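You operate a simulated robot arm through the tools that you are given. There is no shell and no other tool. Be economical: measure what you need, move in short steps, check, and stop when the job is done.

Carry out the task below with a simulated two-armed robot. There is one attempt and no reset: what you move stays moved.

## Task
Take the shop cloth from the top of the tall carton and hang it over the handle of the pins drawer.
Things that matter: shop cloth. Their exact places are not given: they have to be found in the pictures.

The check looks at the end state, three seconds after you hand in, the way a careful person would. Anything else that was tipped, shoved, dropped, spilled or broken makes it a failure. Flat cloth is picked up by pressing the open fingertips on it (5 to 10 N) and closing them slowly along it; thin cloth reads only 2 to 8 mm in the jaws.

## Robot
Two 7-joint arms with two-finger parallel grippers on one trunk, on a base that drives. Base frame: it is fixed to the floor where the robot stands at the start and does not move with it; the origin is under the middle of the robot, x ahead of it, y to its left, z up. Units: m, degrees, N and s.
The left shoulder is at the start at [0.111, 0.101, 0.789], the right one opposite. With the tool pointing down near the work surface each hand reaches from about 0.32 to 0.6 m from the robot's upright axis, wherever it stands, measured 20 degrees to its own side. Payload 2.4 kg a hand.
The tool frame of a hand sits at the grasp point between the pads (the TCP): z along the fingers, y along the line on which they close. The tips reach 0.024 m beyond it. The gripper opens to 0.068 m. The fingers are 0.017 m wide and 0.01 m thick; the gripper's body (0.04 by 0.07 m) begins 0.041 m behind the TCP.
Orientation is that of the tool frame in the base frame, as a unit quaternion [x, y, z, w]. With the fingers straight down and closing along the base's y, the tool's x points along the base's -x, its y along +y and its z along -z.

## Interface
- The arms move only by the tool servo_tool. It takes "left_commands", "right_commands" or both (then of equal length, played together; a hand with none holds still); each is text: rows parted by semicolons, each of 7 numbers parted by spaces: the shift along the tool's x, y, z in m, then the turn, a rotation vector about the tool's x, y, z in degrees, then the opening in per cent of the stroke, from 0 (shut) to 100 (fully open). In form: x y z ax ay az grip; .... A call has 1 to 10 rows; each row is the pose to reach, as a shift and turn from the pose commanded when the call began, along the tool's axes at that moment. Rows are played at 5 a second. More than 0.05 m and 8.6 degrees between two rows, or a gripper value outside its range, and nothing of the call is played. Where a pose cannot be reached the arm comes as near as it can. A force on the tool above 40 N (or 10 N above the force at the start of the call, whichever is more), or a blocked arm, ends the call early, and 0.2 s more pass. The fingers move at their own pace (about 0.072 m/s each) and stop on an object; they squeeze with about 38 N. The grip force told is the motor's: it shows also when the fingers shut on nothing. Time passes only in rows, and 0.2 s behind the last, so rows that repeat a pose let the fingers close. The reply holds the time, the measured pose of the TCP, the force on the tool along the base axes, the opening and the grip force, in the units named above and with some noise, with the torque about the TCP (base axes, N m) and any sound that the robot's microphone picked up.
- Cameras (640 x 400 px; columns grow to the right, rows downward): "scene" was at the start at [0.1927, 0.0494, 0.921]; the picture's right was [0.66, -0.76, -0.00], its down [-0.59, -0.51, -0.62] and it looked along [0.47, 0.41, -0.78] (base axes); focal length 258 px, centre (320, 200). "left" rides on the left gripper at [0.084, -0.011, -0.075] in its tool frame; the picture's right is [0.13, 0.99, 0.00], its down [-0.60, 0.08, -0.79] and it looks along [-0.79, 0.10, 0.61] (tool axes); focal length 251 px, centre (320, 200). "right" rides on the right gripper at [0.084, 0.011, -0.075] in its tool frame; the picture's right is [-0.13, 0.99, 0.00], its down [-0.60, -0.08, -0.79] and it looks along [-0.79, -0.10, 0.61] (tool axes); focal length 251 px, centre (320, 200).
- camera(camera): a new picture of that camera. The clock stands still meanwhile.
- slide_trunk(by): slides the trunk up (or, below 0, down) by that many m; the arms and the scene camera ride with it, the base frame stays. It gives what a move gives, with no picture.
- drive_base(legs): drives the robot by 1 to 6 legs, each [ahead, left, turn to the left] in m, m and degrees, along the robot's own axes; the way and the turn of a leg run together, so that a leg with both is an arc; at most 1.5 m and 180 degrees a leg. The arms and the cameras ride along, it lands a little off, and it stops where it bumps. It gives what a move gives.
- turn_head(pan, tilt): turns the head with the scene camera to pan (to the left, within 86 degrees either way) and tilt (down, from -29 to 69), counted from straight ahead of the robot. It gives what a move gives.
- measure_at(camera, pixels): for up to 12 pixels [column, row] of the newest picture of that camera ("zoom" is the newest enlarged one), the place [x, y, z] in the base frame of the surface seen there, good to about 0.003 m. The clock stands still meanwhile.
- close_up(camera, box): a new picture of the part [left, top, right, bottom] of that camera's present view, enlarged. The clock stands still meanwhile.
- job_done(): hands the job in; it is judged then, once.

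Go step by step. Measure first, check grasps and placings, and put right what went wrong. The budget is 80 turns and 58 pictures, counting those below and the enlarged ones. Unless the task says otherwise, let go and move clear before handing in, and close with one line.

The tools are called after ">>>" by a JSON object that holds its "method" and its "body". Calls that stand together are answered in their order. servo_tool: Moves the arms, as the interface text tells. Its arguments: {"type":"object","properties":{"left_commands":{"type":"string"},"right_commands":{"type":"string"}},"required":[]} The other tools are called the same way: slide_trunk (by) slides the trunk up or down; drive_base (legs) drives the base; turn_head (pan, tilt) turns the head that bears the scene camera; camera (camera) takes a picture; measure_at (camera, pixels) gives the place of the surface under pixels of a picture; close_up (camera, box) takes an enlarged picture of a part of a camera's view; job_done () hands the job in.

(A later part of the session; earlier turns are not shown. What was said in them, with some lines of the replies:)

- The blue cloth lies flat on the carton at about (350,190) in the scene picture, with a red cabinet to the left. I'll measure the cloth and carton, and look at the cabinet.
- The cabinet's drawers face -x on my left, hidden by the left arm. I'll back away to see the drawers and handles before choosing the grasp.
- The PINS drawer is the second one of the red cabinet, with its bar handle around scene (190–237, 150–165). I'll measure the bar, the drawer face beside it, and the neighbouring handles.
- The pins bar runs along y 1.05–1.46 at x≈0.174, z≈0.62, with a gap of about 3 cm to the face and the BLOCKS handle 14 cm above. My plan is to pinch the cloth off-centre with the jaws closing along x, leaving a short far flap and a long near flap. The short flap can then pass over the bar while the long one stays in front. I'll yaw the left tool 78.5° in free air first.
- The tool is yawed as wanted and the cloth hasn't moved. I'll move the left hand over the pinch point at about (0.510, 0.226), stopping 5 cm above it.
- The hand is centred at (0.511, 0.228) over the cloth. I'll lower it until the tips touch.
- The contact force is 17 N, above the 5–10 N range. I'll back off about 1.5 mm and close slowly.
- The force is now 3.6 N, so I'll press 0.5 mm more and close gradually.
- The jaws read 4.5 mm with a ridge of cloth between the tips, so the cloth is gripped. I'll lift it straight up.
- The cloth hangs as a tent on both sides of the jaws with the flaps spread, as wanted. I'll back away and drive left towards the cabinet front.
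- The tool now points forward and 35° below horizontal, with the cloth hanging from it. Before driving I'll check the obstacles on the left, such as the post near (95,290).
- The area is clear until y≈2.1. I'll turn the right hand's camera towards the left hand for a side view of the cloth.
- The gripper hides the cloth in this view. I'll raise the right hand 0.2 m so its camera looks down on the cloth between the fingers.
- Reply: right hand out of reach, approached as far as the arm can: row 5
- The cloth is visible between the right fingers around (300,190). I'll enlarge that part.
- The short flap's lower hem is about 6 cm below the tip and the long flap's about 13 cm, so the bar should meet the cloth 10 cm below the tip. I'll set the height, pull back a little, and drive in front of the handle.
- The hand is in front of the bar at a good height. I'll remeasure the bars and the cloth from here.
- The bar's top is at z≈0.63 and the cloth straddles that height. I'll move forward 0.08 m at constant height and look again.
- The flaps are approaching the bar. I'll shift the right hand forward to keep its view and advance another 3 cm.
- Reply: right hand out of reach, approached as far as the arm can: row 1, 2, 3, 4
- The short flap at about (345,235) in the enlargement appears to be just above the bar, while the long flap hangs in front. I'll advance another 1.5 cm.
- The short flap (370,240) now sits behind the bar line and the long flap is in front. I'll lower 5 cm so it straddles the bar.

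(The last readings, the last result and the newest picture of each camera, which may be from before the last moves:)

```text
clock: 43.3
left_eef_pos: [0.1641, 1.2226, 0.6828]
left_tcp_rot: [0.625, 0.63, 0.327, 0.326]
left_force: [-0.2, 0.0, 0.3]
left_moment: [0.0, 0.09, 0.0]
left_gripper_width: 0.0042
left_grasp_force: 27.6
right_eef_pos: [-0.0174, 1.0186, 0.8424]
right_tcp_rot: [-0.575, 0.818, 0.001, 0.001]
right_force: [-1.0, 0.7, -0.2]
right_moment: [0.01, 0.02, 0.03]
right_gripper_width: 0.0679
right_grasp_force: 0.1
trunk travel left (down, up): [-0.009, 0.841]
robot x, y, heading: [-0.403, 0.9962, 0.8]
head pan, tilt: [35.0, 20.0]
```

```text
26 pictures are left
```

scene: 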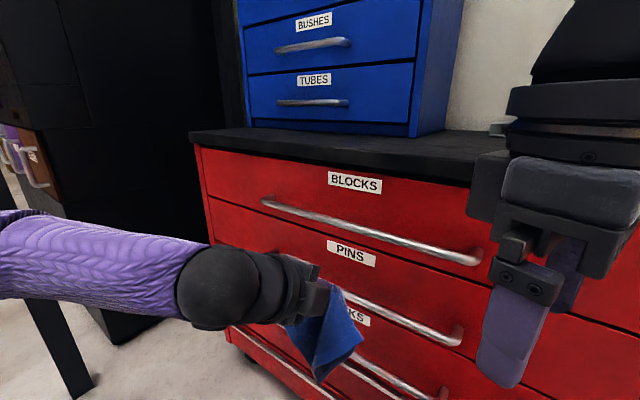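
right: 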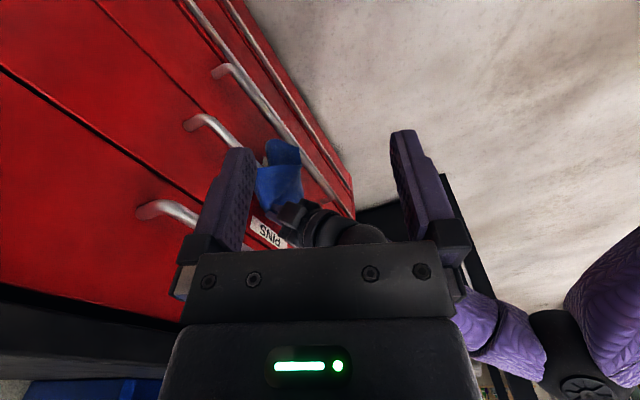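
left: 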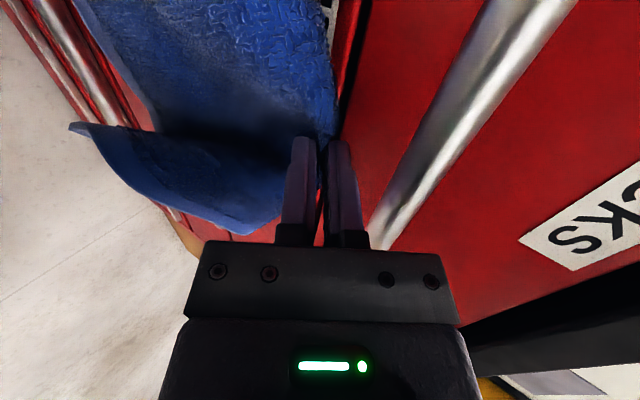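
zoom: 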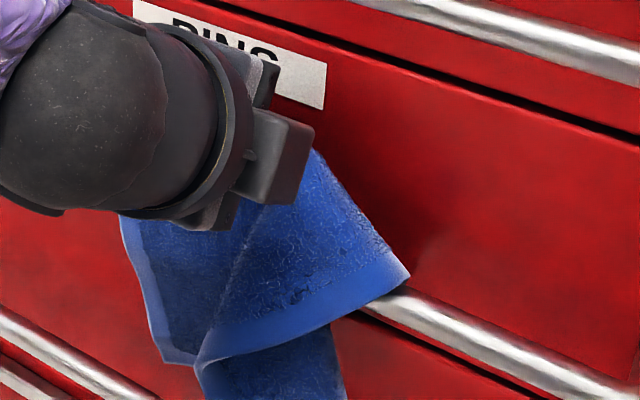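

The cloth's side hem now wraps over the bar at (408,275). I'll lower another 2 cm and check underneath.

>>> {"method": "servo_tool", "body": {"left_commands": "0 -0.0082 0.0057 0 0 0 0; 0 -0.0164 0.0115 0 0 0 0; 0 -0.0164 0.0115 0 0 0 0"}}

>>> {"method": "close_up", "body": {"camera": "scene", "box": [294, 260, 454, 360]}}

>>> {"method": "close_up", "body": {"camera": "right", "box": [230, 120, 326, 240]}}

```text
clock: 44.1
left_eef_pos: [0.1636, 1.2223, 0.6618]
left_tcp_rot: [0.624, 0.63, 0.328, 0.326]
left_force: [0.5, 0.3, 0.2]
left_moment: [0.01, 0.05, -0.02]
left_gripper_width: 0.0044
left_grasp_force: 27.4
right_eef_pos: [-0.0168, 1.0181, 0.843]
right_tcp_rot: [-0.575, 0.818, 0.0, 0.0]
right_force: [0.1, 0.6, 0.4]
right_moment: [-0.01, -0.04, -0.01]
right_gripper_width: 0.0683
right_grasp_force: 0.0
trunk travel left (down, up): [-0.009, 0.841]
robot x, y, heading: [-0.4079, 0.9951, 0.6]
head pan, tilt: [35.0, 20.0]
```

```text
4.00 times, centred on (374, 310) of scene
```

zoom: 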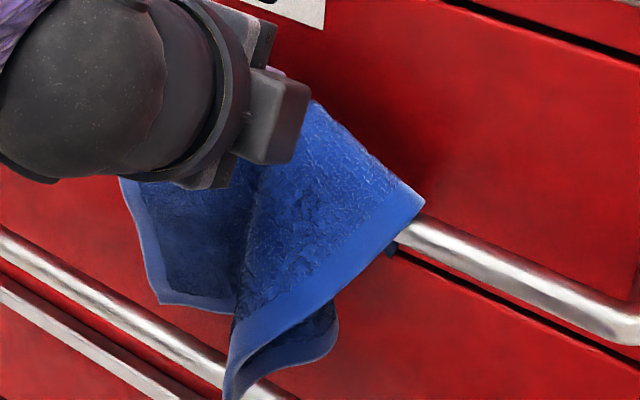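

```text
3.33 times, centred on (278, 180) of right
```

zoom: 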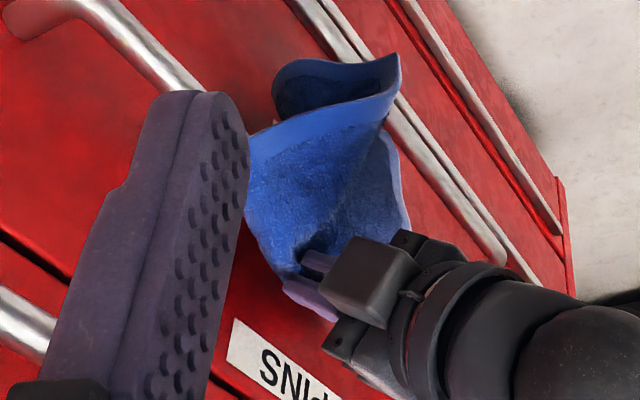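

The short flap's corner shows behind and below the bar at (392,250). I'll open slowly while rising slightly, keeping the lower finger off the bar.

>>> {"method": "servo_tool", "body": {"left_commands": "0 0.002 0 0 0 0 15; 0 0.006 0 0 0 0 30; 0 0.010 0 0 0 0 45; 0 0.012 0 0 0 0 60; 0 0.012 0 0 0 0 60; 0 0.012 0 0 0 0 60"}}

>>> {"method": "close_up", "body": {"camera": "scene", "box": [294, 260, 454, 360]}}

>>> {"method": "camera", "body": {"camera": "left"}}

```text
clock: 45.5
left_eef_pos: [0.1708, 1.2225, 0.6729]
left_tcp_rot: [0.625, 0.63, 0.328, 0.326]
left_force: [0.3, 0.6, 0.2]
left_moment: [0.01, 0.02, 0.0]
left_gripper_width: 0.0407
left_grasp_force: 0.1
right_eef_pos: [-0.0159, 1.0189, 0.8436]
right_tcp_rot: [-0.575, 0.818, 0.0, 0.002]
right_force: [0.6, -0.3, 0.3]
right_moment: [-0.01, -0.05, -0.01]
right_gripper_width: 0.068
right_grasp_force: 0.1
trunk travel left (down, up): [-0.009, 0.841]
robot x, y, heading: [-0.4018, 0.9945, 0.5]
head pan, tilt: [35.0, 20.0]
```

```text
4.00 times, centred on (374, 310) of scene
```

zoom: 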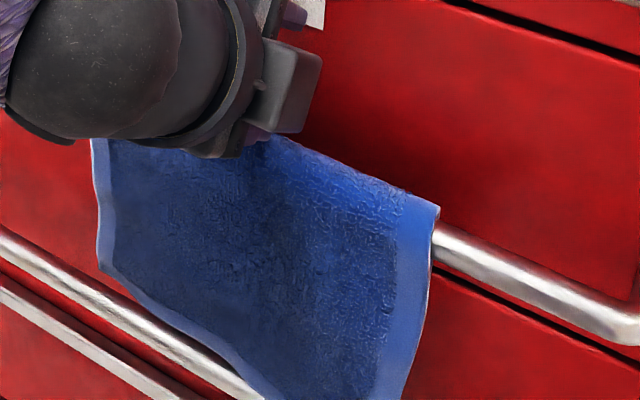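

```text
22 pictures are left
```

left: 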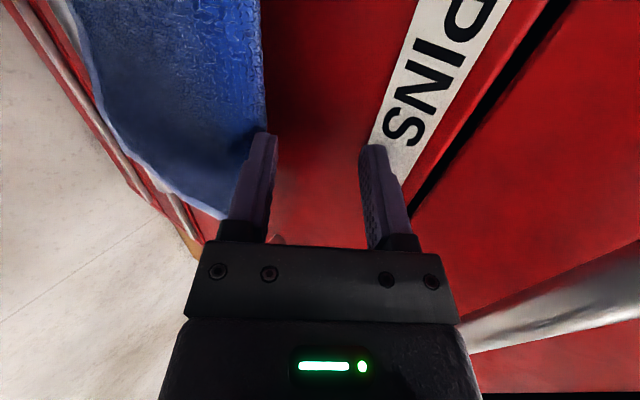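

The cloth is now draped over the bar and the fingers are free of it. I'll withdraw backwards along the tool axis.

>>> {"method": "servo_tool", "body": {"left_commands": "0 0 -0.02 0 0 0 60; 0 0 -0.045 0 0 0 60; 0 0 -0.075 0 0 0 60; 0 0 -0.11 0 0 0 60; 0 0 -0.14 0 0 0 60"}}

>>> {"method": "camera", "body": {"camera": "scene"}}

```text
clock: 46.7
left_eef_pos: [0.0569, 1.221, 0.7524]
left_tcp_rot: [0.625, 0.63, 0.327, 0.325]
left_force: [0.2, 1.2, -0.1]
left_moment: [0.01, 0.0, 0.02]
left_gripper_width: 0.0407
left_grasp_force: 0.1
right_eef_pos: [-0.0171, 1.0185, 0.8432]
right_tcp_rot: [-0.576, 0.817, 0.001, 0.001]
right_force: [-0.4, 0.6, -0.2]
right_moment: [0.02, 0.0, 0.02]
right_gripper_width: 0.068
right_grasp_force: 0.0
trunk travel left (down, up): [-0.009, 0.841]
robot x, y, heading: [-0.4093, 0.9948, 0.4]
head pan, tilt: [35.0, 20.0]
```

```text
21 pictures are left
```

scene: 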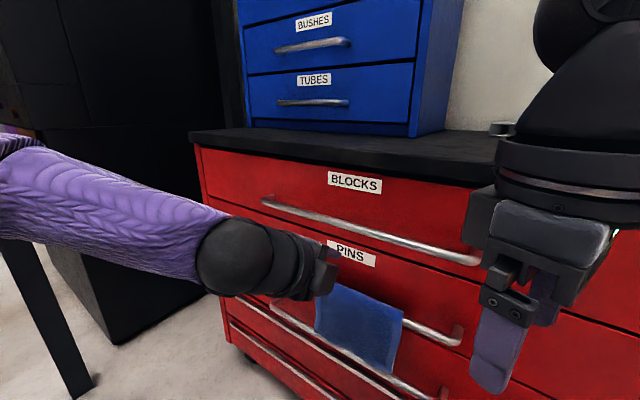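

The cloth hangs over the PINS bar at (360,325). I'll drive back and take a full check view.

>>> {"method": "drive_base", "body": {"legs": [[-0.35, 0, 0]]}}

>>> {"method": "camera", "body": {"camera": "scene"}}

>>> {"method": "close_up", "body": {"camera": "scene", "box": [260, 150, 420, 270]}}

```text
clock: 49.0
left_eef_pos: [-0.2867, 1.217, 0.7528]
left_tcp_rot: [0.624, 0.63, 0.327, 0.326]
left_force: [0.5, 0.0, 0.4]
left_moment: [0.0, 0.01, 0.01]
left_gripper_width: 0.0409
left_grasp_force: 0.1
right_eef_pos: [-0.3622, 1.0147, 0.8426]
right_tcp_rot: [-0.575, 0.818, 0.001, 0.0]
right_force: [0.2, 0.0, -0.2]
right_moment: [-0.01, 0.03, 0.02]
right_gripper_width: 0.0682
right_grasp_force: 0.0
trunk travel left (down, up): [-0.009, 0.841]
robot x, y, heading: [-0.7491, 0.9905, 0.0]
head pan, tilt: [35.0, 20.0]
```

```text
20 pictures are left
```

scene: 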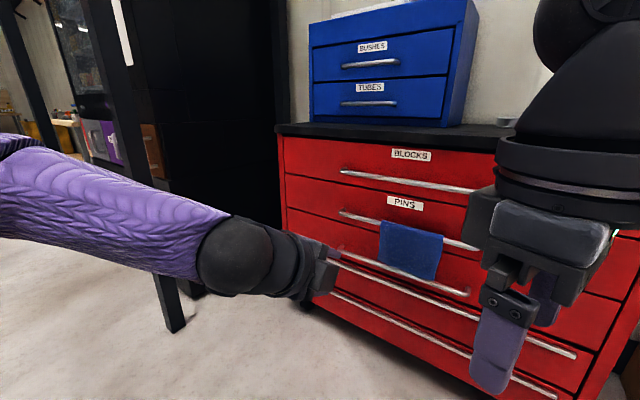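

```text
3.33 times, centred on (340, 210) of scene
```

zoom: 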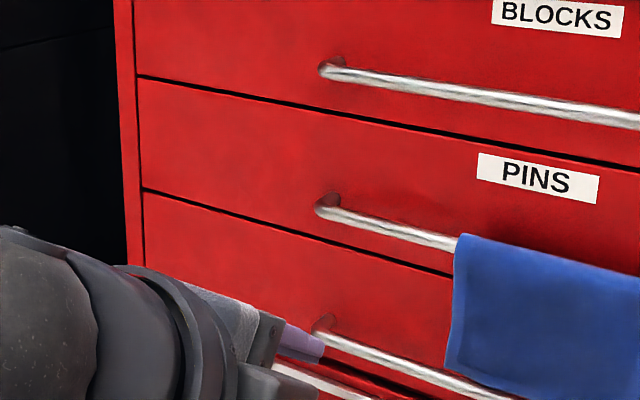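

The cloth hangs neatly over the PINS handle, nothing else has moved, and both hands are clear, so I'm handing in.

>>> {"method": "job_done", "body": {}}

```text
The job is handed in.
```

The shop cloth is off the tall carton and hanging over the handle of the PINS drawer, with both hands clear and nothing else disturbed in the final pictures.
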